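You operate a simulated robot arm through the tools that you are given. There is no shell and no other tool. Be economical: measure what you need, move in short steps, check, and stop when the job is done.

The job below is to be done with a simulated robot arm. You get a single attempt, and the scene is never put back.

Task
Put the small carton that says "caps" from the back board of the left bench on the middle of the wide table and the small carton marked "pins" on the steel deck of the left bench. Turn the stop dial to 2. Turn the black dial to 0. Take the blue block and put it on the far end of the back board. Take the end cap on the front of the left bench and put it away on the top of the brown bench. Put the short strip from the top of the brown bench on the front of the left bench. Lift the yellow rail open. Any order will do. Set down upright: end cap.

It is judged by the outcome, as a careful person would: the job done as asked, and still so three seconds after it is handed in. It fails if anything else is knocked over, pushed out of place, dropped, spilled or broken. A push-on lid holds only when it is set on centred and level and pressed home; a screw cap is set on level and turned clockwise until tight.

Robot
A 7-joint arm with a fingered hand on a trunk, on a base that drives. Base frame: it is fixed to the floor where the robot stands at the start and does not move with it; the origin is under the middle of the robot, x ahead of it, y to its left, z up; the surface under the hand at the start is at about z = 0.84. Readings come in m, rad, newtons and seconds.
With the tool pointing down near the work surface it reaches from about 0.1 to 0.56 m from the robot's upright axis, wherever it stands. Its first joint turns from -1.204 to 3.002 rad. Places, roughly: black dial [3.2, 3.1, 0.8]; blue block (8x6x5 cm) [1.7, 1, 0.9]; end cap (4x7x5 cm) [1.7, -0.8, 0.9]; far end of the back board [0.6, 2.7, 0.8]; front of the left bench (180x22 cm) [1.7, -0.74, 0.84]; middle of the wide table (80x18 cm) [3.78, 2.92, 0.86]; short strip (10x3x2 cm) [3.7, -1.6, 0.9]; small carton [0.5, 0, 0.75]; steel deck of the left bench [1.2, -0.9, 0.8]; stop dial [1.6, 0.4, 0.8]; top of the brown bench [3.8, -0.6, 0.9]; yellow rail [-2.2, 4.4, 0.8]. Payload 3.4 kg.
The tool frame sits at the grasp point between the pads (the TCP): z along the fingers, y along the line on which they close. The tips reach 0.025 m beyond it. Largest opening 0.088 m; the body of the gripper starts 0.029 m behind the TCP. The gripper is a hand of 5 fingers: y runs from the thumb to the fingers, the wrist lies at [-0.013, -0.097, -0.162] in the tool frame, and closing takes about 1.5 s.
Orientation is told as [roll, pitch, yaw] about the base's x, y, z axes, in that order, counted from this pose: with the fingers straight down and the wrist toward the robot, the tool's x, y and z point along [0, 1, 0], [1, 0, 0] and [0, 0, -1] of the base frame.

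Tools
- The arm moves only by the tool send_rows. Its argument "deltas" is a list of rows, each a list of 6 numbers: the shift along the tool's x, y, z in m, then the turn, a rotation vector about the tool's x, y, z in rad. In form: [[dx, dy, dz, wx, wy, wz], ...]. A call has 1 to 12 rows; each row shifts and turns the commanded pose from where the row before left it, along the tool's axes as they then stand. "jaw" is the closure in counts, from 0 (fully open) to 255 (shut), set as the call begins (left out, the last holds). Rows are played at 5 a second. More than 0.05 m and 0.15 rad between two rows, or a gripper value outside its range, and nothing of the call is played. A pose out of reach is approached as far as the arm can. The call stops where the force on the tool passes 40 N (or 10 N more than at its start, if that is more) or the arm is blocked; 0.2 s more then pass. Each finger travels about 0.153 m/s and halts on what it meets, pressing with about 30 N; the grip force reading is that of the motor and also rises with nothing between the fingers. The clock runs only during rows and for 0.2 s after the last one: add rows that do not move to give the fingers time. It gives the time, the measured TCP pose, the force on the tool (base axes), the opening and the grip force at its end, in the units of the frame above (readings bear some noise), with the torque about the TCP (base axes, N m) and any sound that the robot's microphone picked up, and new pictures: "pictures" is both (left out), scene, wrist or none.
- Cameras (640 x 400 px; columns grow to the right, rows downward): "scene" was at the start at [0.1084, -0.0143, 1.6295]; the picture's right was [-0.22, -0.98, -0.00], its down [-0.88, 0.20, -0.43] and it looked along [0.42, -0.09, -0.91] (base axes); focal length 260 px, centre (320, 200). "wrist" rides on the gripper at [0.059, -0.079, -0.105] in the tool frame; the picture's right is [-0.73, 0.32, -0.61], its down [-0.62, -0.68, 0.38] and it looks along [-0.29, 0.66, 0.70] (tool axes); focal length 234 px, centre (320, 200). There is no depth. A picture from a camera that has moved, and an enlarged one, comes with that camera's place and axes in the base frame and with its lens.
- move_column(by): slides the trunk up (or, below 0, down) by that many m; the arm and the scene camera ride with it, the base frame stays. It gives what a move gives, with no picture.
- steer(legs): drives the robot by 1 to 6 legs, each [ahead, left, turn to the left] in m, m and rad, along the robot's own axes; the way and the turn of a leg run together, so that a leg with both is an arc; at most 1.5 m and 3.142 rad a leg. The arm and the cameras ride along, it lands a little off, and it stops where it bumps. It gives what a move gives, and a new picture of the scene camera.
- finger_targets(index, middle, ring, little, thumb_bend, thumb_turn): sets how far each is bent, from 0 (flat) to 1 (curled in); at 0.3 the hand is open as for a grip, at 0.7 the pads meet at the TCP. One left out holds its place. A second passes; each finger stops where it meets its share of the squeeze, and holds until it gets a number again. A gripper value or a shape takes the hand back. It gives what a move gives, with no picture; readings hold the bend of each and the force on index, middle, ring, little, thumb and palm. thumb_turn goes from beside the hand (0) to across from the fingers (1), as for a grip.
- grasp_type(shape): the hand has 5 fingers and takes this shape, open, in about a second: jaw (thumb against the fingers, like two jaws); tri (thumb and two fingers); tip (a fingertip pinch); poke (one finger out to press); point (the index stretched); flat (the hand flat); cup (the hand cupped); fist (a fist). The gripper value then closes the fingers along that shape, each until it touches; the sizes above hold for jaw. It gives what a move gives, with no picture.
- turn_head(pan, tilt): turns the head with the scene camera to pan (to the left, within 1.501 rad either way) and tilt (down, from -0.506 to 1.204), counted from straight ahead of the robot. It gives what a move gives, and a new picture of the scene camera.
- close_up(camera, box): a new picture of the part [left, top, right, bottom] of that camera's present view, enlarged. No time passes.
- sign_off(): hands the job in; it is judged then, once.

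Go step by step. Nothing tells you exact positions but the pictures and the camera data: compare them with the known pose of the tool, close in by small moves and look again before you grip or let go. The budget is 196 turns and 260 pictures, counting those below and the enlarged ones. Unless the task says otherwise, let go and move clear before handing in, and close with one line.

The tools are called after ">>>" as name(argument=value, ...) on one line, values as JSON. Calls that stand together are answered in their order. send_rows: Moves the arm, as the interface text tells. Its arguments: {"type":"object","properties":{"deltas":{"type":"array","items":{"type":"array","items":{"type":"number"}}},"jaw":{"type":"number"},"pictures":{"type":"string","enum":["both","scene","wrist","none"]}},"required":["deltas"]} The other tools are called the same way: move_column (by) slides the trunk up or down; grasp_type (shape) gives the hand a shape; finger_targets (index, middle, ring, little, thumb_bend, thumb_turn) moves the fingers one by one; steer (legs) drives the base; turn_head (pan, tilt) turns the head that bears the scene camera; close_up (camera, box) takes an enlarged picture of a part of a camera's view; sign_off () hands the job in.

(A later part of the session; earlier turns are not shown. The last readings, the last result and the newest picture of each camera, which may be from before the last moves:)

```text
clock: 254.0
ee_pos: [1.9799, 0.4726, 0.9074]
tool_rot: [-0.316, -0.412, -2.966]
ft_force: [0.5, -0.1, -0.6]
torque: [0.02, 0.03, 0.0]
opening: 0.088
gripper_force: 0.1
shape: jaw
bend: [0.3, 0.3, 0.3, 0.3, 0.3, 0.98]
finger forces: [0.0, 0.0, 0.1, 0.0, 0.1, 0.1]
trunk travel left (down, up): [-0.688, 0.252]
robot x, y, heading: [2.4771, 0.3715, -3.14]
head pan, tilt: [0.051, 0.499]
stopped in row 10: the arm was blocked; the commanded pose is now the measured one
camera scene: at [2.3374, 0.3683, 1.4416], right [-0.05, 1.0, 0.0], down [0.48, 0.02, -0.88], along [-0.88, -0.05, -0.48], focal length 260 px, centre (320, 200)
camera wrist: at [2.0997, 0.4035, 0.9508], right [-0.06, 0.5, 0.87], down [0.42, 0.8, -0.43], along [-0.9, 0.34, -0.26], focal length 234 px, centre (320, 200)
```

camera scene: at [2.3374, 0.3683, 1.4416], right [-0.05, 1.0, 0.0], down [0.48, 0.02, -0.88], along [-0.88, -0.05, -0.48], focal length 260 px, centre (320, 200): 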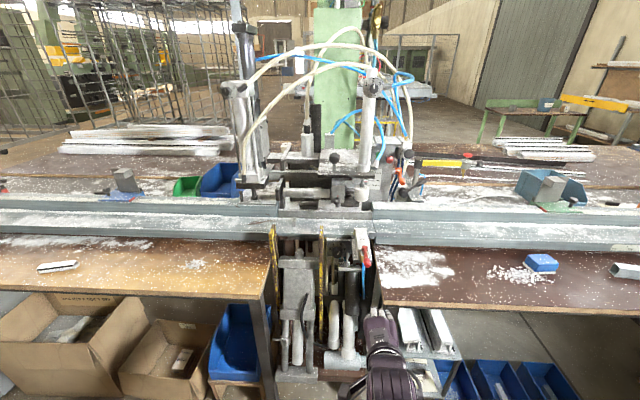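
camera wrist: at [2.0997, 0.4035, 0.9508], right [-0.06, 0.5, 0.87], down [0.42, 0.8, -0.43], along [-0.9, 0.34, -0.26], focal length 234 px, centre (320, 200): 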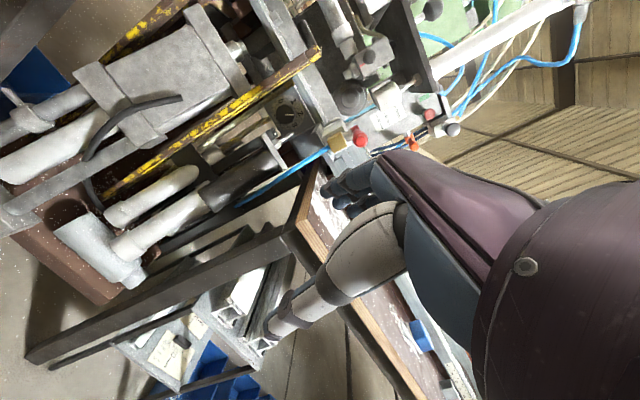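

Continue raising the trunk and levelling the hand.

>>> move_column(by=0.25)

>>> send_rows(deltas=[[0, -0.02, 0.02, 0.1, 0.1, 0], [0, -0.02, 0.02, 0.1, 0.1, 0], [0, -0.02, 0.02, 0.1, 0.1, 0], [0, 0, 0.02, 0.1, 0, 0], [0, 0, 0, 0, 0, 0]], pictures="none")

>>> steer(legs=[[0, -0.62, 0]])

>>> turn_head(pan=0, tilt=0.9)

```text
clock: 256.6
ee_pos: [1.981, 0.473, 1.1558]
tool_rot: [-0.317, -0.411, -2.964]
ft_force: [-0.6, 0.2, 0.1]
torque: [0.01, 0.01, -0.01]
opening: 0.0876
gripper_force: 0.1
shape: jaw
bend: [0.3, 0.3, 0.3, 0.3, 0.3, 0.98]
finger forces: [0.1, 0.1, 0.0, 0.0, 0.0, 0.1]
trunk travel left (down, up): [-0.938, 0.002]
robot x, y, heading: [2.4871, 0.3719, -3.138]
head pan, tilt: [0.051, 0.499]
```

```text
clock: 257.8
ee_pos: [2.0169, 0.4892, 1.0627]
tool_rot: [0.0, -0.015, -3.015]
ft_force: [-0.2, -0.2, -0.5]
torque: [-0.02, 0.0, 0.0]
opening: 0.0878
gripper_force: 0.1
shape: jaw
bend: [0.3, 0.3, 0.3, 0.3, 0.3, 0.98]
finger forces: [0.0, 0.1, 0.0, 0.0, 0.0, 0.1]
trunk travel left (down, up): [-0.938, 0.002]
robot x, y, heading: [2.4814, 0.3741, -3.135]
head pan, tilt: [0.051, 0.499]
```

```text
clock: 261.2
ee_pos: [2.0174, 1.1015, 1.0627]
tool_rot: [-0.001, -0.014, -3.02]
ft_force: [0.9, 0.7, -0.6]
torque: [0.01, -0.01, -0.02]
opening: 0.0878
gripper_force: 0.0
shape: jaw
bend: [0.3, 0.3, 0.3, 0.3, 0.3, 0.98]
finger forces: [0.0, 0.1, 0.1, 0.0, 0.1, 0.0]
trunk travel left (down, up): [-0.938, 0.002]
robot x, y, heading: [2.4819, 0.9829, 3.142]
head pan, tilt: [0.051, 0.499]
camera scene: at [2.3393, 0.9786, 1.6917], right [-0.05, 1.0, 0.0], down [0.48, 0.02, -0.88], along [-0.88, -0.04, -0.48], focal length 260 px, centre (320, 200)
```

scene: 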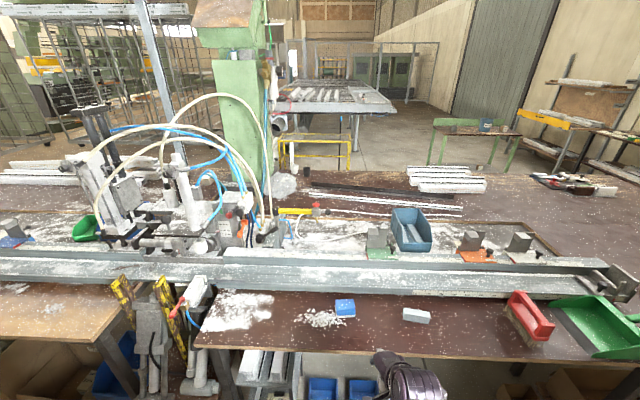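

```text
clock: 262.1
ee_pos: [2.0197, 1.101, 1.0632]
tool_rot: [0.0, -0.015, -3.019]
ft_force: [0.6, -0.4, 0.3]
torque: [0.01, 0.0, 0.01]
opening: 0.0877
gripper_force: 0.1
shape: jaw
bend: [0.3, 0.3, 0.3, 0.3, 0.3, 0.98]
finger forces: [0.0, 0.0, 0.0, 0.0, 0.0, 0.1]
trunk travel left (down, up): [-0.938, 0.002]
robot x, y, heading: [2.4806, 0.9866, 3.135]
head pan, tilt: [0.0, 0.901]
camera scene: at [2.3546, 0.9837, 1.6579], right [0.01, 1.0, 0.0], down [0.78, 0.0, -0.62], along [-0.62, 0.0, -0.78], focal length 260 px, centre (320, 200)
```

scene: 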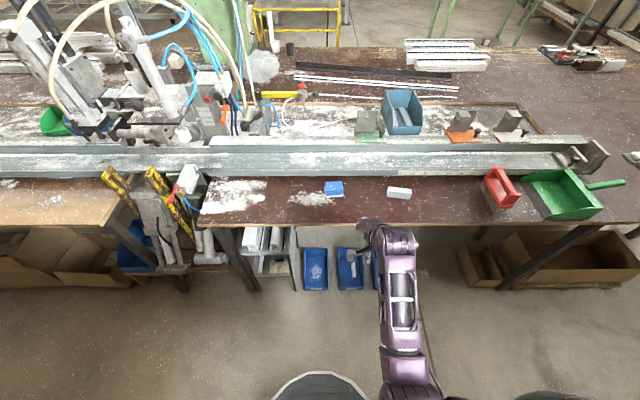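

Blue block at about (1.67,1.04). Zoom to see its orientation, and approach.

>>> close_up(camera="scene", box=[280, 165, 420, 252])

>>> steer(legs=[[0.3, 0.06, 0.005]])

>>> send_rows(deltas=[[0, 0.03, 0.03, 0, 0, 0.06], [0, 0.015, 0.04, 0, 0, 0.06], [0, 0, 0, 0, 0, 0]], pictures="both")

```text
4.57 times, centred on (350, 208) of scene
camera zoom: at [2.3546, 0.9837, 1.6579], right [0.01, 1.0, 0.0], down [0.78, 0.0, -0.62], along [-0.62, 0.0, -0.78], focal length 1190 px, centre (183, 161)
```

zoom: 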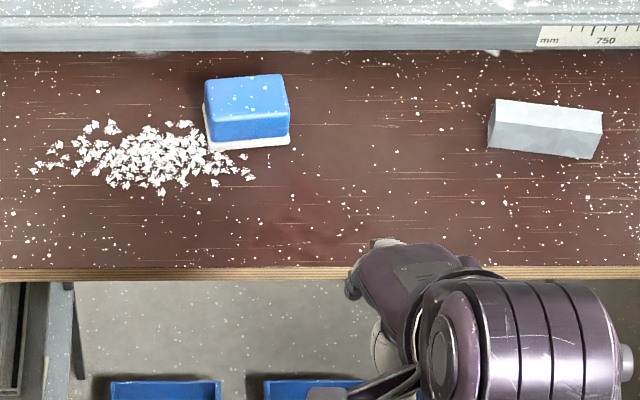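

```text
clock: 264.2
ee_pos: [1.7073, 1.0457, 1.0619]
tool_rot: [0.001, -0.018, -3.023]
ft_force: [-0.8, 0.5, -0.4]
torque: [-0.02, -0.02, 0.0]
opening: 0.0876
gripper_force: 0.0
shape: jaw
bend: [0.3, 0.3, 0.3, 0.3, 0.3, 0.98]
finger forces: [0.1, 0.0, 0.0, 0.1, 0.0, 0.1]
trunk travel left (down, up): [-0.938, 0.002]
robot x, y, heading: [2.1666, 0.927, 3.132]
head pan, tilt: [0.0, 0.901]
camera scene: at [2.0427, 0.9276, 1.6579], right [0.01, 1.0, 0.0], down [0.78, -0.01, -0.62], along [-0.62, 0.01, -0.78], focal length 260 px, centre (320, 200)
```

scene: 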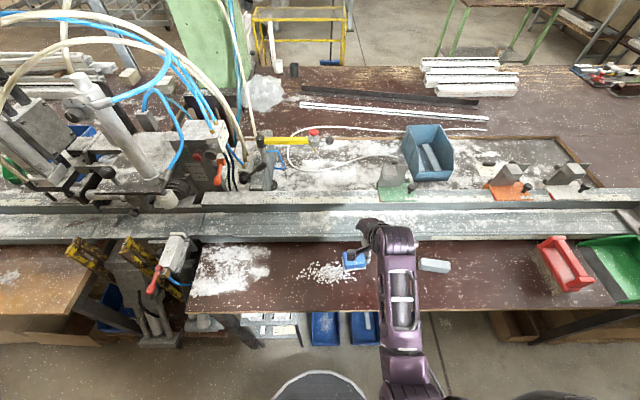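

```text
clock: 265.0
ee_pos: [1.6596, 1.0431, 0.9923]
tool_rot: [0.002, -0.018, 3.139]
ft_force: [0.2, 0.2, -0.5]
torque: [0.01, 0.0, 0.01]
opening: 0.0879
gripper_force: 0.1
shape: jaw
bend: [0.3, 0.3, 0.3, 0.3, 0.3, 0.98]
finger forces: [0.1, 0.0, 0.0, 0.0, 0.1, 0.0]
trunk travel left (down, up): [-0.938, 0.002]
robot x, y, heading: [2.1661, 0.9304, 3.13]
head pan, tilt: [0.0, 0.901]
camera scene: at [2.0422, 0.9275, 1.6579], right [0.01, 1.0, 0.0], down [0.78, -0.01, -0.62], along [-0.62, 0.01, -0.78], focal length 260 px, centre (320, 200)
camera wrist: at [1.7401, 0.9832, 1.097], right [-0.31, 0.73, 0.61], down [0.68, 0.62, -0.4], along [-0.67, 0.29, -0.69], focal length 234 px, centre (320, 200)
```

scene: 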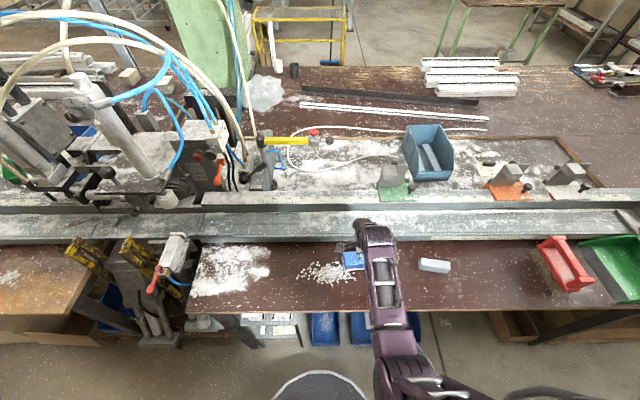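
wrist: 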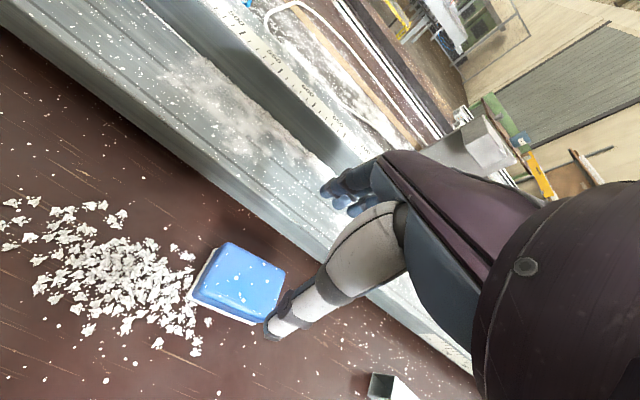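

Block centre at (1.679,1.037), slightly yawed. Align and go down.

>>> send_rows(deltas=[[0.006, -0.019, 0.02, 0, 0, -0.11], [0, 0, 0.03, 0, 0, 0], [0, 0, 0.03, 0, 0, 0], [0, 0, 0.025, 0, 0, 0], [0, 0, 0, 0, 0, 0]], pictures="both")

```text
clock: 266.2
ee_pos: [1.6784, 1.0352, 0.8881]
tool_rot: [0.0, -0.015, -3.035]
ft_force: [0.1, 0.7, -0.1]
torque: [-0.02, -0.02, 0.0]
opening: 0.0879
gripper_force: 0.1
shape: jaw
bend: [0.3, 0.3, 0.3, 0.3, 0.3, 0.98]
finger forces: [0.1, 0.1, 0.1, 0.1, 0.0, 0.0]
trunk travel left (down, up): [-0.938, 0.002]
robot x, y, heading: [2.1711, 0.9283, 3.132]
head pan, tilt: [0.0, 0.901]
camera scene: at [2.0416, 0.9273, 1.6578], right [0.01, 1.0, 0.0], down [0.78, -0.01, -0.62], along [-0.62, 0.01, -0.78], focal length 260 px, centre (320, 200)
camera wrist: at [1.7659, 0.9848, 0.9922], right [-0.39, 0.69, 0.61], down [0.6, 0.69, -0.39], along [-0.7, 0.22, -0.69], focal length 234 px, centre (320, 200)
```

scene: 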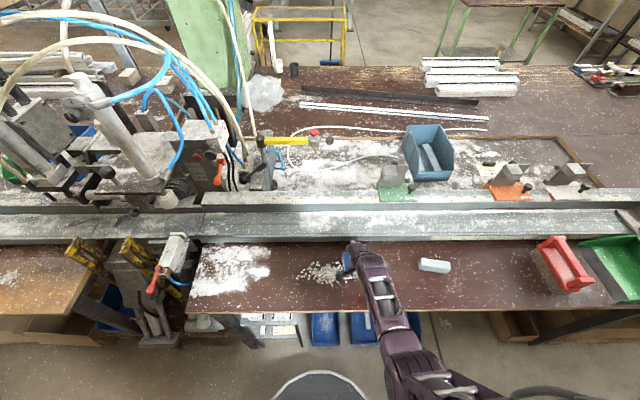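
wrist: 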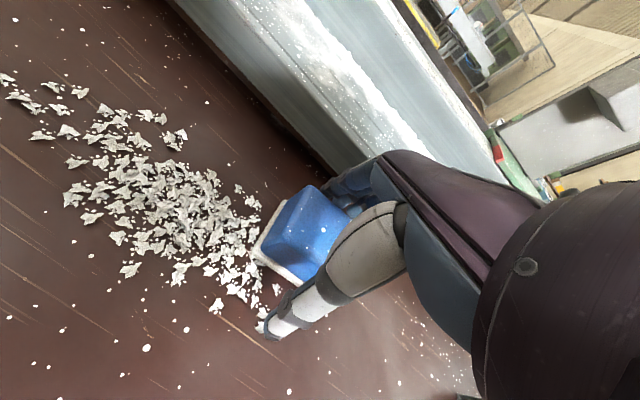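

Block lies between thumb and fingers. Lower 1 cm and close.

>>> send_rows(deltas=[[0, 0, 0.01, 0, 0, 0], [0, 0, 0, 0, 0, 0]], pictures="none")

>>> send_rows(deltas=[[0, 0, 0, 0, 0, 0], [0, 0, 0, 0, 0, 0], [0, 0, 0, 0, 0, 0], [0, 0, 0, 0, 0, 0], [0, 0, 0, 0, 0, 0], [0, 0, 0, 0, 0, 0], [0, 0, 0, 0, 0, 0], [0, 0, 0, 0, 0, 0]], jaw=255, pictures="none")

>>> send_rows(deltas=[[0, 0, -0.03, 0, 0, 0], [0, 0, -0.04, 0, 0, 0], [0, 0, -0.04, 0, 0, 0], [0, -0.03, -0.03, 0, 0, 0], [0, -0.04, 0, 0, 0, 0], [0, -0.04, 0, 0, 0, 0]], pictures="wrist")

```text
clock: 266.8
ee_pos: [1.6784, 1.0357, 0.8775]
tool_rot: [0.0, -0.019, -3.036]
ft_force: [0.2, -0.8, 0.3]
torque: [0.0, -0.03, 0.01]
opening: 0.0879
gripper_force: 0.1
shape: jaw
bend: [0.3, 0.3, 0.3, 0.3, 0.3, 0.98]
finger forces: [0.0, 0.1, 0.0, 0.1, 0.0, 0.1]
trunk travel left (down, up): [-0.938, 0.002]
robot x, y, heading: [2.1714, 0.9297, 3.131]
head pan, tilt: [0.0, 0.901]
```

```text
clock: 268.6
ee_pos: [1.677, 1.0357, 0.8775]
tool_rot: [0.002, -0.016, -3.035]
ft_force: [-0.3, 0.7, 0.7]
torque: [0.01, 0.02, 0.01]
opening: 0.0436
gripper_force: 29.5
shape: jaw
bend: [0.74, 0.55, 0.53, 0.52, 0.56, 0.98]
finger forces: [15.6, 7.7, 3.4, 1.8, 28.2, 0.0]
trunk travel left (down, up): [-0.938, 0.002]
robot x, y, heading: [2.169, 0.9289, 3.133]
head pan, tilt: [0.0, 0.901]
```

```text
clock: 270.0
ee_pos: [1.7888, 1.0463, 1.0117]
tool_rot: [-0.001, -0.019, -3.034]
ft_force: [-0.5, -0.4, -1.7]
torque: [0.0, 0.01, 0.0]
opening: 0.0435
gripper_force: 30.0
shape: jaw
bend: [0.74, 0.55, 0.54, 0.54, 0.56, 0.97]
finger forces: [15.6, 7.5, 3.4, 1.8, 28.5, 0.0]
trunk travel left (down, up): [-0.938, 0.002]
robot x, y, heading: [2.1685, 0.93, 3.128]
head pan, tilt: [0.0, 0.901]
camera wrist: at [1.8757, 0.9959, 1.1164], right [-0.39, 0.69, 0.61], down [0.6, 0.69, -0.4], along [-0.7, 0.22, -0.68], focal length 234 px, centre (320, 200)
```

wrist: 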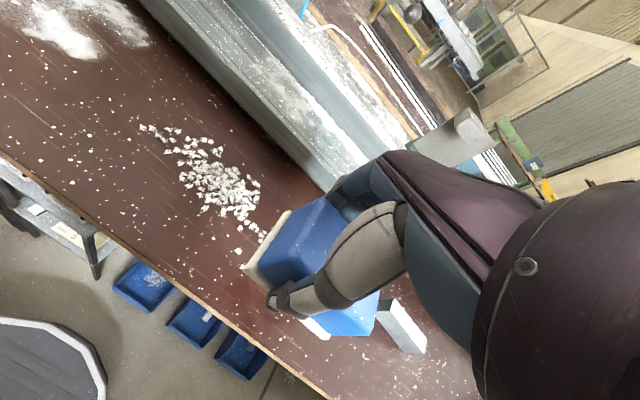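

Block lifted. Move along the aisle (+y) toward the right bench's far end and look.

>>> steer(legs=[[-0.33, 0, 0], [0, -1.3, 0]])

>>> turn_head(pan=-0.5, tilt=0.55)

>>> turn_head(pan=-1.5, tilt=0.5)

```text
clock: 278.4
ee_pos: [2.0913, 2.3416, 1.0119]
tool_rot: [0.001, -0.016, -2.986]
ft_force: [0.6, 0.5, 0.1]
torque: [0.03, -0.02, -0.01]
opening: 0.0435
gripper_force: 29.7
shape: jaw
bend: [0.74, 0.55, 0.54, 0.54, 0.56, 0.97]
finger forces: [15.7, 7.5, 3.4, 1.9, 28.5, 0.0]
trunk travel left (down, up): [-0.938, 0.002]
robot x, y, heading: [2.4772, 2.242, -3.101]
head pan, tilt: [0.0, 0.901]
camera scene: at [2.3505, 2.2354, 1.6578], right [-0.04, 1.0, 0.0], down [0.78, 0.03, -0.62], along [-0.62, -0.02, -0.78], focal length 260 px, centre (320, 200)
```

scene: 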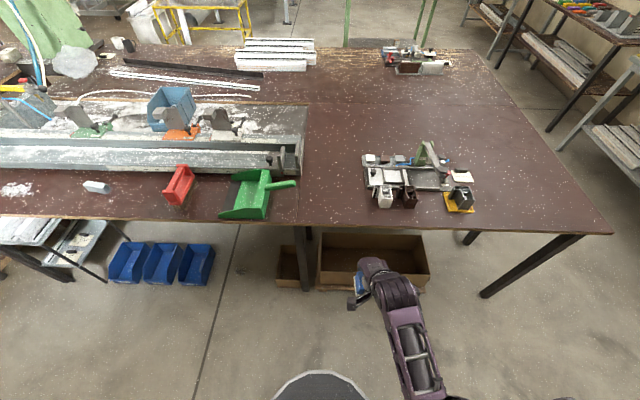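

```text
clock: 279.3
ee_pos: [2.0909, 2.3414, 1.0116]
tool_rot: [0.0, -0.016, -2.987]
ft_force: [0.0, -0.2, -0.9]
torque: [0.01, 0.02, 0.0]
opening: 0.0436
gripper_force: 30.4
shape: jaw
bend: [0.74, 0.55, 0.54, 0.54, 0.56, 0.97]
finger forces: [15.7, 7.5, 3.4, 1.8, 28.5, 0.1]
trunk travel left (down, up): [-0.938, 0.002]
robot x, y, heading: [2.4804, 2.2418, -3.103]
head pan, tilt: [-0.499, 0.55]
camera scene: at [2.3455, 2.2782, 1.687], right [0.44, 0.9, 0.0], down [0.47, -0.23, -0.85], along [-0.76, 0.38, -0.52], focal length 260 px, centre (320, 200)
```

scene: 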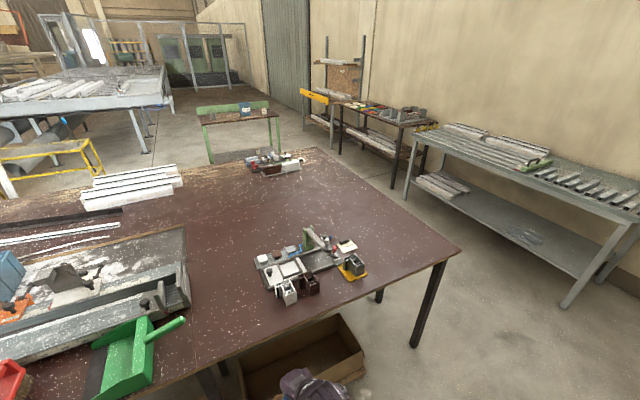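

```text
clock: 280.6
ee_pos: [2.0911, 2.3413, 1.012]
tool_rot: [-0.001, -0.017, -2.988]
ft_force: [0.5, -0.2, -1.6]
torque: [-0.02, 0.0, 0.0]
opening: 0.0436
gripper_force: 30.1
shape: jaw
bend: [0.74, 0.55, 0.54, 0.54, 0.56, 0.97]
finger forces: [15.7, 7.5, 3.3, 1.8, 28.5, 0.0]
trunk travel left (down, up): [-0.938, 0.002]
robot x, y, heading: [2.4735, 2.2404, -3.104]
head pan, tilt: [-1.499, 0.499]
camera scene: at [2.4159, 2.329, 1.6917], right [0.99, 0.11, 0.0], down [0.05, -0.48, -0.88], along [-0.1, 0.87, -0.48], focal length 260 px, centre (320, 200)
```

scene: 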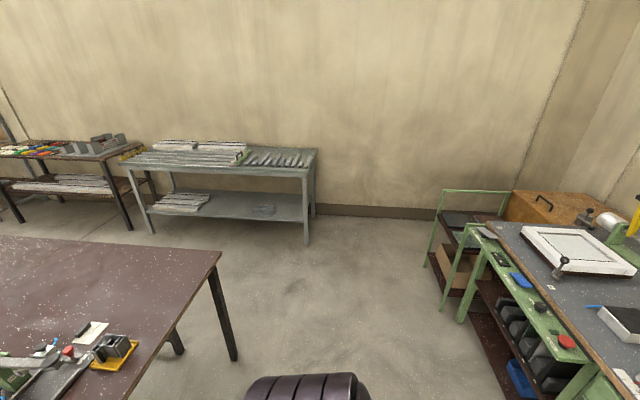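

The bench ends at y≈3.3, racks start at y≈4.4. I'll go round the far end through y≈3.8 to the near side of the back board.

>>> steer(legs=[[0, 0, -0.038], [0, -1.5, 0]])

>>> turn_head(pan=0, tilt=0.5)

```text
clock: 288.3
ee_pos: [2.1583, 3.8655, 1.0115]
tool_rot: [0.0, -0.015, -3.096]
ft_force: [0.0, 0.2, -1.1]
torque: [-0.05, 0.02, 0.0]
opening: 0.0436
gripper_force: 29.8
shape: jaw
bend: [0.74, 0.55, 0.54, 0.54, 0.56, 0.97]
finger forces: [15.8, 7.5, 3.4, 1.8, 28.5, 0.1]
trunk travel left (down, up): [-0.938, 0.002]
robot x, y, heading: [2.5291, 3.7234, 3.071]
head pan, tilt: [-1.499, 0.499]
camera scene: at [2.4793, 3.817, 1.6917], right [1.0, 0.0, 0.0], down [0.0, -0.48, -0.88], along [0.0, 0.88, -0.48], focal length 260 px, centre (320, 200)
```

scene: 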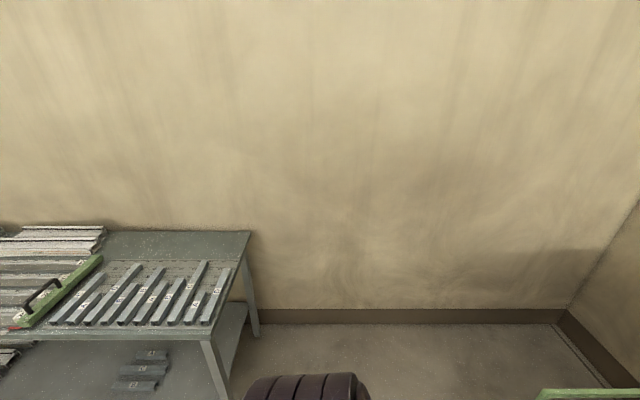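

```text
clock: 289.9
ee_pos: [2.1564, 3.8664, 1.0115]
tool_rot: [-0.001, -0.016, -3.097]
ft_force: [0.7, 0.1, -1.3]
torque: [-0.01, 0.0, 0.0]
opening: 0.0432
gripper_force: 30.0
shape: jaw
bend: [0.74, 0.55, 0.54, 0.54, 0.56, 0.97]
finger forces: [15.9, 7.4, 3.4, 1.8, 28.5, 0.0]
trunk travel left (down, up): [-0.938, 0.002]
robot x, y, heading: [2.5329, 3.7269, 3.067]
head pan, tilt: [0.0, 0.499]
camera scene: at [2.3885, 3.7329, 1.6917], right [0.07, 1.0, 0.0], down [0.48, -0.03, -0.88], along [-0.88, 0.06, -0.48], focal length 260 px, centre (320, 200)
```

scene: 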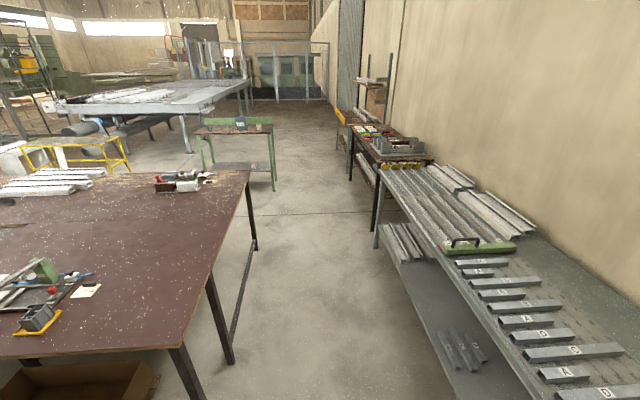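

Corridor clear from y=3.30 to 4.38. Straighten and drive through to the near side.

>>> steer(legs=[[0, -0.05, 0.074], [1.45, 0, 0]])

>>> steer(legs=[[1.5, 0, 0]])

```text
clock: 297.7
ee_pos: [0.6981, 3.9221, 1.0107]
tool_rot: [0.0, -0.016, -3.058]
ft_force: [0.2, 0.7, -1.2]
torque: [0.01, -0.02, 0.02]
opening: 0.0432
gripper_force: 30.2
shape: jaw
bend: [0.74, 0.55, 0.54, 0.54, 0.56, 0.97]
finger forces: [15.7, 7.5, 3.3, 1.9, 28.5, 0.0]
trunk travel left (down, up): [-0.938, 0.002]
robot x, y, heading: [1.0759, 3.7941, 3.113]
head pan, tilt: [0.0, 0.499]
camera scene: at [0.9337, 3.7985, 1.6917], right [0.03, 1.0, 0.0], down [0.48, -0.02, -0.88], along [-0.88, 0.03, -0.48], focal length 260 px, centre (320, 200)
```

scene: 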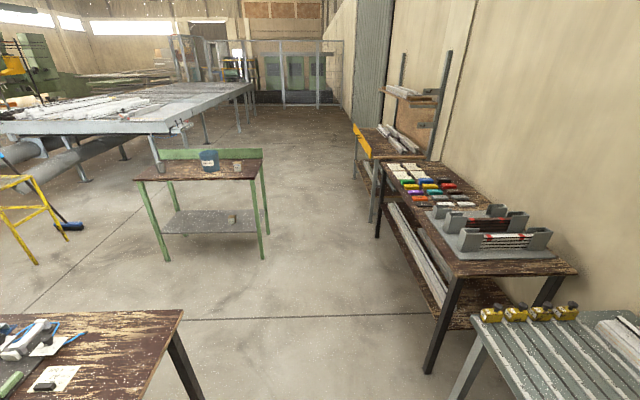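

```text
clock: 305.1
ee_pos: [-0.7984, 3.9355, 1.0117]
tool_rot: [0.0, -0.015, -3.025]
ft_force: [0.3, 0.7, -1.4]
torque: [-0.03, 0.02, -0.01]
opening: 0.0433
gripper_force: 29.8
shape: jaw
bend: [0.74, 0.55, 0.54, 0.54, 0.56, 0.97]
finger forces: [15.7, 7.5, 3.5, 1.8, 28.5, 0.1]
trunk travel left (down, up): [-0.938, 0.002]
robot x, y, heading: [-0.4175, 3.8231, 3.138]
head pan, tilt: [0.0, 0.499]
camera scene: at [-0.5591, 3.8201, 1.6917], right [0.0, 1.0, 0.0], down [0.48, 0.0, -0.88], along [-0.88, 0.0, -0.48], focal length 260 px, centre (320, 200)
```

scene: 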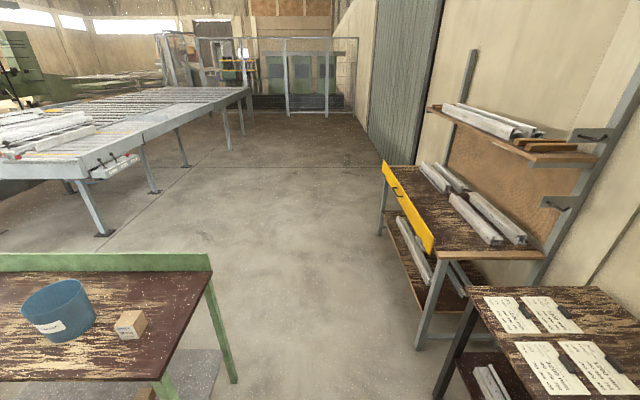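

On the near side now. Slide left, turn around to face the back board's far end.

>>> steer(legs=[[0, 0.6, 0], [0, 0, 1.57], [0, 0, 1.57], [0, -0.45, 0]])

>>> turn_head(pan=0, tilt=0.7)

```text
clock: 318.4
ee_pos: [-0.0517, 2.6523, 1.0121]
tool_rot: [-0.001, -0.015, 0.095]
ft_force: [-0.2, 0.0, -0.5]
torque: [0.01, 0.03, -0.03]
opening: 0.0431
gripper_force: 30.0
shape: jaw
bend: [0.74, 0.55, 0.55, 0.55, 0.57, 0.97]
finger forces: [15.5, 7.3, 3.4, 1.7, 28.1, 0.0]
trunk travel left (down, up): [-0.938, 0.002]
robot x, y, heading: [-0.431, 2.7725, -0.023]
head pan, tilt: [0.0, 0.499]
camera scene: at [-0.2918, 2.7722, 1.6917], right [-0.02, -1.0, 0.0], down [-0.48, 0.01, -0.88], along [0.88, -0.02, -0.48], focal length 260 px, centre (320, 200)
```

scene: 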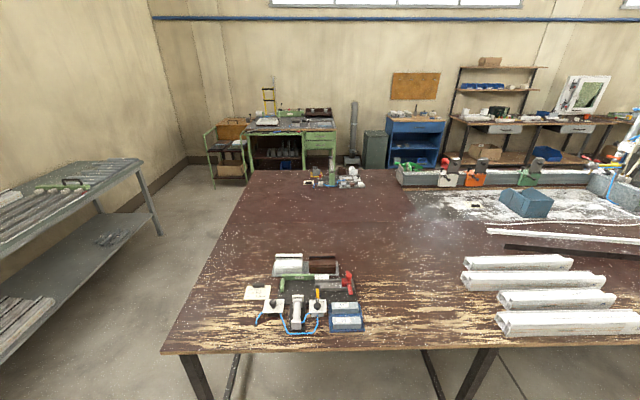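

```text
clock: 319.1
ee_pos: [-0.0527, 2.6515, 1.0111]
tool_rot: [0.0, -0.016, 0.096]
ft_force: [0.2, 0.8, -0.7]
torque: [0.05, -0.02, 0.03]
opening: 0.0426
gripper_force: 30.2
shape: jaw
bend: [0.74, 0.55, 0.55, 0.55, 0.57, 0.97]
finger forces: [15.5, 7.2, 3.4, 1.7, 28.1, 0.1]
trunk travel left (down, up): [-0.938, 0.002]
robot x, y, heading: [-0.4328, 2.7781, -0.026]
head pan, tilt: [0.0, 0.7]
camera scene: at [-0.2979, 2.7709, 1.674], right [-0.02, -1.0, 0.0], down [-0.64, 0.01, -0.77], along [0.77, -0.02, -0.64], focal length 260 px, centre (320, 200)
```

scene: 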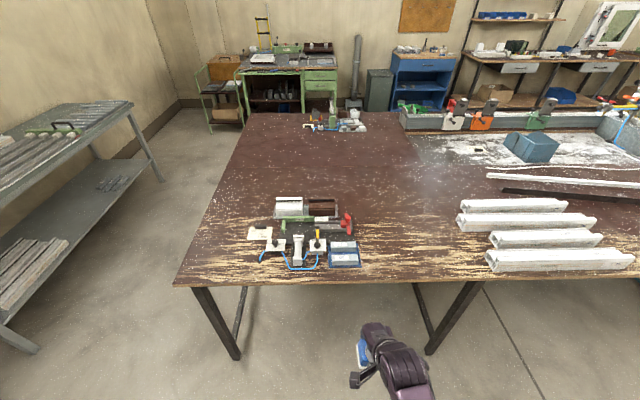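

The tools cluster occupies y≈2.58–3.0; free board lies just right of it around (0.53,2.45), well within the far end. Approach it.

>>> close_up(camera="scene", box=[220, 170, 460, 320])

>>> steer(legs=[[0, -0.17, 0.025], [0.42, 0, 0]])

```text
2.67 times, centred on (340, 245) of scene
camera zoom: at [-0.2979, 2.7709, 1.674], right [-0.02, -1.0, 0.0], down [-0.64, 0.01, -0.77], along [0.77, -0.02, -0.64], focal length 694 px, centre (267, 80)
```

zoom: 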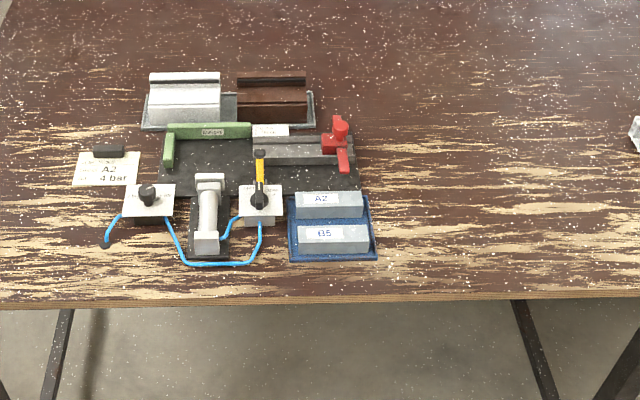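

```text
clock: 322.7
ee_pos: [0.3596, 2.5018, 1.0121]
tool_rot: [-0.001, -0.015, 0.133]
ft_force: [0.3, 0.5, -0.9]
torque: [0.03, -0.01, -0.02]
opening: 0.0431
gripper_force: 30.0
shape: jaw
bend: [0.74, 0.55, 0.55, 0.55, 0.57, 0.97]
finger forces: [15.4, 7.2, 3.4, 1.8, 28.0, 0.0]
trunk travel left (down, up): [-0.938, 0.002]
robot x, y, heading: [-0.0242, 2.6123, 0.018]
head pan, tilt: [0.0, 0.7]
camera scene: at [0.1106, 2.6112, 1.674], right [0.02, -1.0, 0.0], down [-0.64, -0.01, -0.77], along [0.77, 0.01, -0.64], focal length 260 px, centre (320, 200)
```

scene: 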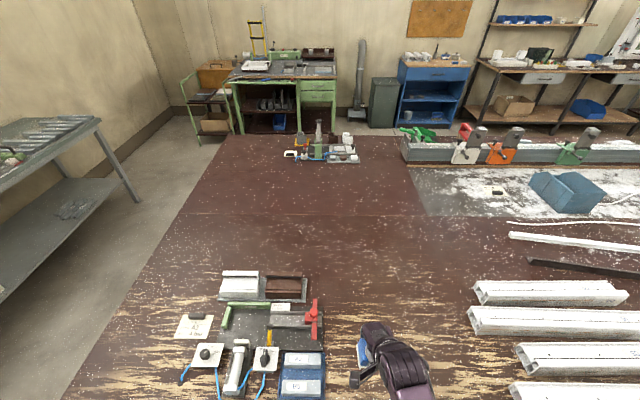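

Extend over the free spot and lower.

>>> send_rows(deltas=[[-0.015, 0.035, 0, 0, 0, 0], [-0.015, 0.035, 0, 0, 0, 0], [-0.015, 0.035, 0.02, 0, 0, 0], [-0.003, 0.03, 0.02, 0, 0, 0], [0, 0, 0.03, 0, 0, 0], [0, 0, 0.025, 0, 0, 0], [0, 0, 0, 0, 0, 0]], pictures="both")

```text
clock: 324.3
ee_pos: [0.5028, 2.4714, 0.9173]
tool_rot: [-0.001, -0.016, 0.134]
ft_force: [0.0, 0.5, -1.1]
torque: [0.0, -0.04, -0.01]
opening: 0.0429
gripper_force: 30.4
shape: jaw
bend: [0.74, 0.56, 0.55, 0.56, 0.57, 0.96]
finger forces: [15.7, 7.4, 3.4, 1.8, 28.1, 0.1]
trunk travel left (down, up): [-0.938, 0.002]
robot x, y, heading: [-0.0199, 2.6137, 0.015]
head pan, tilt: [0.0, 0.7]
camera scene: at [0.1119, 2.6111, 1.6739], right [0.02, -1.0, 0.0], down [-0.64, -0.01, -0.76], along [0.76, 0.01, -0.64], focal length 260 px, centre (320, 200)
camera wrist: at [0.4152, 2.5185, 1.0216], right [0.41, -0.68, 0.61], down [-0.59, -0.71, -0.39], along [0.7, -0.2, -0.69], focal length 234 px, centre (320, 200)
```

scene: 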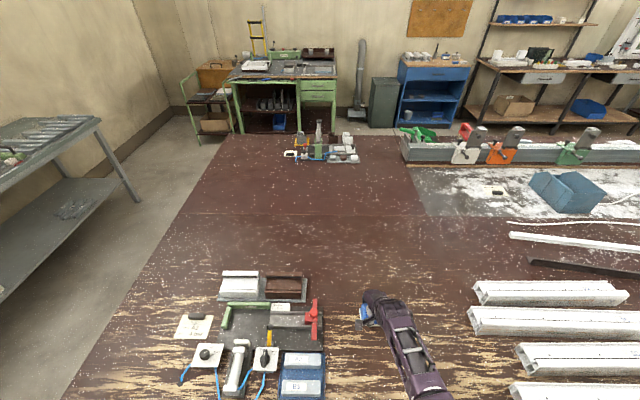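
wrist: 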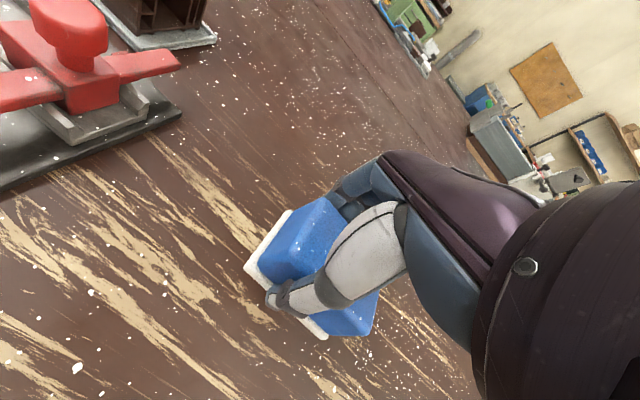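

Lower with the trunk to contact.

>>> move_column(by=-0.032)

>>> move_column(by=-0.006)

>>> move_column(by=-0.004)

```text
clock: 325.1
ee_pos: [0.5025, 2.4721, 0.8852]
tool_rot: [-0.001, -0.017, 0.132]
ft_force: [-0.1, 0.3, -0.9]
torque: [0.06, -0.04, 0.02]
opening: 0.043
gripper_force: 29.9
shape: jaw
bend: [0.74, 0.56, 0.55, 0.56, 0.57, 0.96]
finger forces: [15.6, 7.3, 3.4, 1.8, 28.1, 0.0]
trunk travel left (down, up): [-0.906, 0.034]
robot x, y, heading: [-0.0227, 2.6102, 0.012]
head pan, tilt: [0.0, 0.7]
```

```text
clock: 325.6
ee_pos: [0.5026, 2.471, 0.8802]
tool_rot: [0.0, -0.016, 0.134]
ft_force: [0.6, -0.1, -1.7]
torque: [0.01, 0.0, 0.04]
opening: 0.0427
gripper_force: 30.1
shape: jaw
bend: [0.74, 0.56, 0.55, 0.56, 0.57, 0.96]
finger forces: [15.6, 7.3, 3.5, 1.9, 28.0, 0.0]
trunk travel left (down, up): [-0.9, 0.04]
robot x, y, heading: [-0.0199, 2.6103, 0.016]
head pan, tilt: [0.0, 0.7]
```

```text
clock: 326.2
ee_pos: [0.502, 2.4726, 0.8761]
tool_rot: [0.0, -0.017, 0.133]
ft_force: [-0.4, 1.5, 2.2]
torque: [-0.15, -0.07, -0.02]
opening: 0.0431
gripper_force: 30.1
shape: jaw
bend: [0.74, 0.56, 0.55, 0.56, 0.57, 0.96]
finger forces: [15.5, 7.5, 3.7, 1.9, 28.7, 0.0]
trunk travel left (down, up): [-0.896, 0.044]
robot x, y, heading: [-0.0228, 2.612, 0.017]
head pan, tilt: [0.0, 0.7]
```

Contact. Press 2 mm more, release and lift.

>>> move_column(by=-0.002)

>>> send_rows(deltas=[[0, 0, 0, 0, 0, 0], [0, 0, 0, 0, 0, 0], [0, 0, 0, 0, 0, 0], [0, 0, 0, 0, 0, 0], [0, 0, 0, 0, 0, 0], [0, 0, 0, 0, 0, 0]], jaw=0, pictures="none")

>>> move_column(by=0.045)

>>> send_rows(deltas=[[0, 0, -0.04, 0, 0, 0], [0, 0, -0.04, 0, 0, 0], [0, -0.04, -0.02, 0, 0, 0], [0, -0.04, 0, 0, 0, 0], [0, -0.04, 0, 0, 0, 0]], pictures="wrist")

```text
clock: 326.7
ee_pos: [0.5014, 2.4724, 0.8744]
tool_rot: [-0.001, -0.017, 0.134]
ft_force: [0.0, 2.1, 5.1]
torque: [-0.19, -0.11, 0.07]
opening: 0.0429
gripper_force: 30.2
shape: jaw
bend: [0.74, 0.56, 0.55, 0.56, 0.57, 0.96]
finger forces: [15.3, 7.9, 4.3, 2.0, 29.1, 0.1]
trunk travel left (down, up): [-0.894, 0.046]
robot x, y, heading: [-0.0211, 2.6103, 0.014]
head pan, tilt: [0.0, 0.7]
```

```text
clock: 328.1
ee_pos: [0.5024, 2.471, 0.8734]
tool_rot: [-0.001, -0.016, 0.132]
ft_force: [0.4, -0.7, -0.1]
torque: [-0.01, 0.03, -0.01]
opening: 0.0876
gripper_force: 0.0
shape: jaw
bend: [0.3, 0.3, 0.3, 0.3, 0.3, 0.98]
finger forces: [0.1, 0.0, 0.1, 0.0, 0.1, 0.0]
trunk travel left (down, up): [-0.894, 0.046]
robot x, y, heading: [-0.0204, 2.6135, 0.016]
head pan, tilt: [0.0, 0.7]
```

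```text
clock: 329.0
ee_pos: [0.5018, 2.4724, 0.9184]
tool_rot: [-0.001, -0.016, 0.133]
ft_force: [-0.1, -0.3, -0.3]
torque: [-0.02, 0.01, 0.02]
opening: 0.0876
gripper_force: 0.0
shape: jaw
bend: [0.3, 0.3, 0.3, 0.3, 0.3, 0.98]
finger forces: [0.1, 0.0, 0.0, 0.1, 0.1, 0.0]
trunk travel left (down, up): [-0.939, 0.001]
robot x, y, heading: [-0.0253, 2.6094, 0.009]
head pan, tilt: [0.0, 0.7]
```

```text
clock: 330.2
ee_pos: [0.3801, 2.4587, 1.0159]
tool_rot: [0.001, -0.016, 0.133]
ft_force: [-0.1, -0.3, -0.1]
torque: [0.01, 0.0, 0.0]
opening: 0.0878
gripper_force: 0.1
shape: jaw
bend: [0.3, 0.3, 0.3, 0.3, 0.3, 0.98]
finger forces: [0.0, 0.0, 0.0, 0.1, 0.0, 0.0]
trunk travel left (down, up): [-0.939, 0.001]
robot x, y, heading: [-0.0219, 2.6086, 0.014]
head pan, tilt: [0.0, 0.7]
camera wrist: at [0.2941, 2.5045, 1.12], right [0.41, -0.68, 0.61], down [-0.59, -0.71, -0.39], along [0.7, -0.2, -0.69], focal length 234 px, centre (320, 200)
```

wrist: 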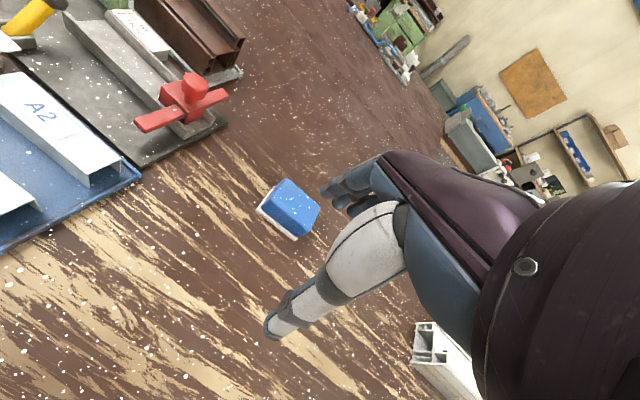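

Block placed. Now the yellow rail: back off, turn left and go to face the rack at (-2.2,4.4).

>>> steer(legs=[[-0.5, 0, 0], [0, 0, 1.555], [1.15, 0, 0], [0, 1.3, 0]])

>>> turn_head(pan=0.3, tilt=0.6)

```text
clock: 348.5
ee_pos: [-1.6811, 4.1425, 1.0144]
tool_rot: [0.0, -0.016, 1.69]
ft_force: [0.4, 0.6, -1.4]
torque: [-0.02, 0.02, 0.02]
opening: 0.0875
gripper_force: 0.0
shape: jaw
bend: [0.3, 0.3, 0.3, 0.3, 0.3, 0.98]
finger forces: [0.0, 0.0, 0.0, 0.0, 0.0, 0.0]
trunk travel left (down, up): [-0.939, 0.001]
robot x, y, heading: [-1.8371, 3.7386, 1.574]
head pan, tilt: [0.0, 0.7]
camera scene: at [-1.8401, 3.8734, 1.675], right [1.0, 0.0, 0.0], down [0.0, -0.64, -0.76], along [0.0, 0.76, -0.64], focal length 260 px, centre (320, 200)
```

scene: 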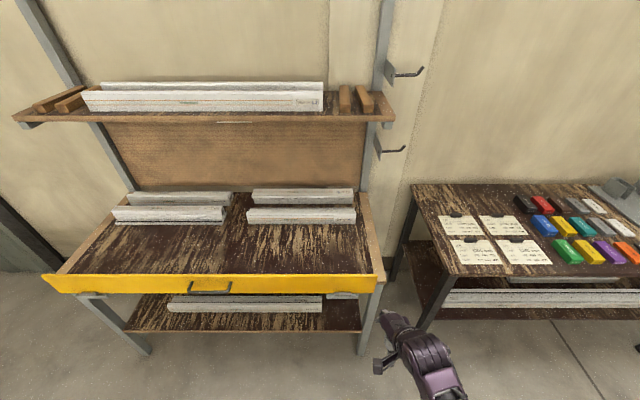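

```text
clock: 349.3
ee_pos: [-1.6805, 4.1419, 1.0138]
tool_rot: [0.001, -0.014, 1.691]
ft_force: [-0.1, 0.5, -0.3]
torque: [-0.01, 0.01, -0.01]
opening: 0.0878
gripper_force: 0.0
shape: jaw
bend: [0.3, 0.3, 0.3, 0.3, 0.3, 0.98]
finger forces: [0.0, 0.0, 0.0, 0.0, 0.0, 0.1]
trunk travel left (down, up): [-0.939, 0.001]
robot x, y, heading: [-1.8409, 3.7369, 1.57]
head pan, tilt: [0.3, 0.6]
camera scene: at [-1.8665, 3.8728, 1.6836], right [0.96, 0.3, 0.0], down [0.17, -0.54, -0.82], along [-0.24, 0.79, -0.57], focal length 260 px, centre (320, 200)
```

scene: 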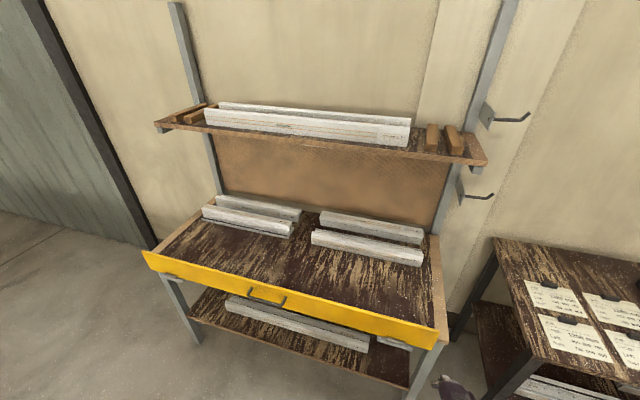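

The yellow rail fronts the shelf with a black handle in its middle. Zoom in on its ends and handle.

>>> close_up(camera="scene", box=[130, 230, 290, 330])

>>> close_up(camera="scene", box=[290, 250, 470, 362])

```text
4.00 times, centred on (210, 280) of scene
camera zoom: at [-1.8665, 3.8728, 1.6836], right [0.96, 0.3, 0.0], down [0.17, -0.54, -0.82], along [-0.24, 0.79, -0.57], focal length 1042 px, centre (760, -120)
```

zoom: 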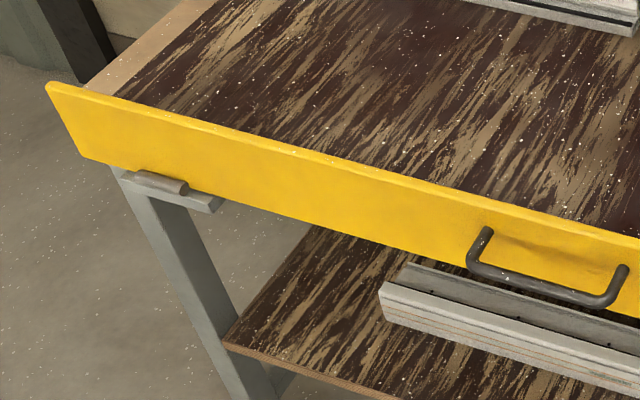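

```text
3.56 times, centred on (380, 306) of scene
camera zoom: at [-1.8665, 3.8728, 1.6836], right [0.96, 0.3, 0.0], down [0.17, -0.54, -0.82], along [-0.24, 0.79, -0.57], focal length 926 px, centre (107, -177)
```

zoom: 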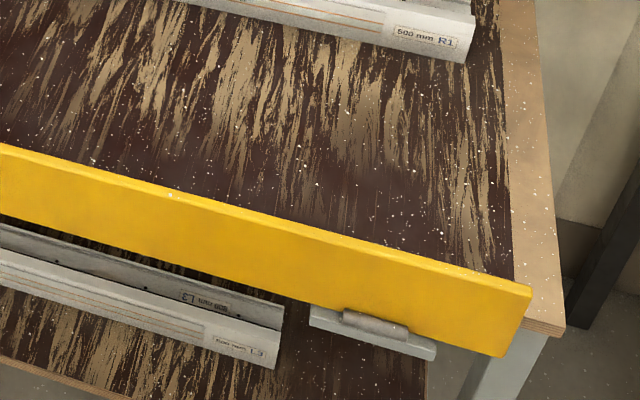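

Grey barrels sit at the rail's bottom near both ends — I need to see how it moves. Look from lower down.

>>> steer(legs=[[-0.05, 0.4, 0]])

>>> move_column(by=-0.4)

>>> turn_head(pan=0.0, tilt=0.55)

>>> close_up(camera="scene", box=[60, 170, 300, 320])

>>> close_up(camera="scene", box=[280, 170, 520, 320])

```text
clock: 351.9
ee_pos: [-2.0883, 4.0907, 1.0154]
tool_rot: [0.0, -0.016, 1.699]
ft_force: [0.1, -0.6, -0.2]
torque: [0.01, 0.01, -0.03]
opening: 0.0878
gripper_force: 0.0
shape: jaw
bend: [0.3, 0.3, 0.3, 0.3, 0.3, 0.98]
finger forces: [0.0, 0.0, 0.0, 0.0, 0.0, 0.1]
trunk travel left (down, up): [-0.939, 0.001]
robot x, y, heading: [-2.2429, 3.6902, 1.581]
head pan, tilt: [0.3, 0.6]
camera scene: at [-2.2708, 3.8193, 1.6836], right [0.95, 0.31, 0.0], down [0.17, -0.54, -0.83], along [-0.25, 0.79, -0.56], focal length 260 px, centre (320, 200)
```

scene: 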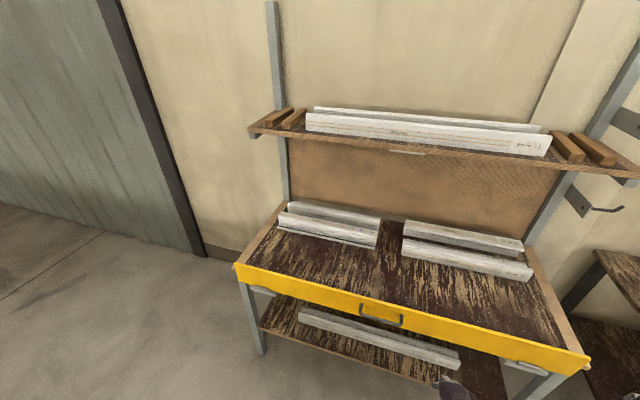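

```text
clock: 355.7
ee_pos: [-2.0896, 4.0913, 0.6152]
tool_rot: [-0.001, -0.015, 1.701]
ft_force: [-0.6, 0.3, 0.0]
torque: [-0.03, -0.01, -0.01]
opening: 0.0876
gripper_force: 0.1
shape: jaw
bend: [0.3, 0.3, 0.3, 0.3, 0.3, 0.98]
finger forces: [0.0, 0.0, 0.0, 0.0, 0.0, 0.1]
trunk travel left (down, up): [-0.539, 0.401]
robot x, y, heading: [-2.2406, 3.6885, 1.583]
head pan, tilt: [0.3, 0.6]
```

```text
clock: 356.5
ee_pos: [-2.0897, 4.0906, 0.6144]
tool_rot: [0.001, -0.017, 1.701]
ft_force: [0.1, -0.1, -0.8]
torque: [0.02, 0.03, -0.04]
opening: 0.0878
gripper_force: 0.1
shape: jaw
bend: [0.3, 0.3, 0.3, 0.3, 0.3, 0.98]
finger forces: [0.0, 0.0, 0.1, 0.0, 0.1, 0.1]
trunk travel left (down, up): [-0.539, 0.401]
robot x, y, heading: [-2.2449, 3.6856, 1.587]
head pan, tilt: [0.0, 0.55]
camera scene: at [-2.2458, 3.8248, 1.2881], right [1.0, 0.01, 0.0], down [0.01, -0.52, -0.85], along [-0.01, 0.85, -0.52], focal length 260 px, centre (320, 200)
```

scene: 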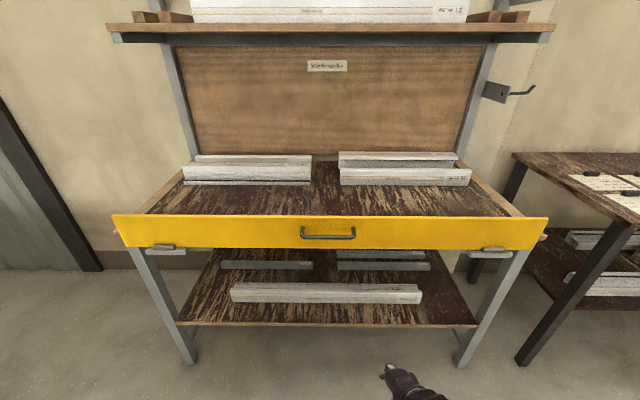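

```text
2.67 times, centred on (180, 245) of scene
camera zoom: at [-2.2458, 3.8248, 1.2881], right [1.0, 0.01, 0.0], down [0.01, -0.52, -0.85], along [-0.01, 0.85, -0.52], focal length 694 px, centre (693, 80)
```

zoom: 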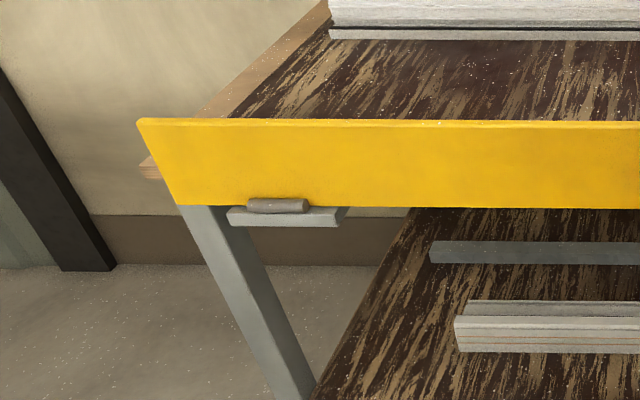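

```text
2.67 times, centred on (400, 245) of scene
camera zoom: at [-2.2458, 3.8248, 1.2881], right [1.0, 0.01, 0.0], down [0.01, -0.52, -0.85], along [-0.01, 0.85, -0.52], focal length 694 px, centre (107, 80)
```

zoom: 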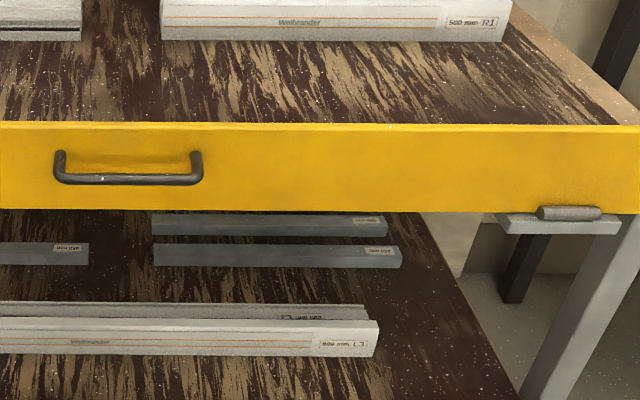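

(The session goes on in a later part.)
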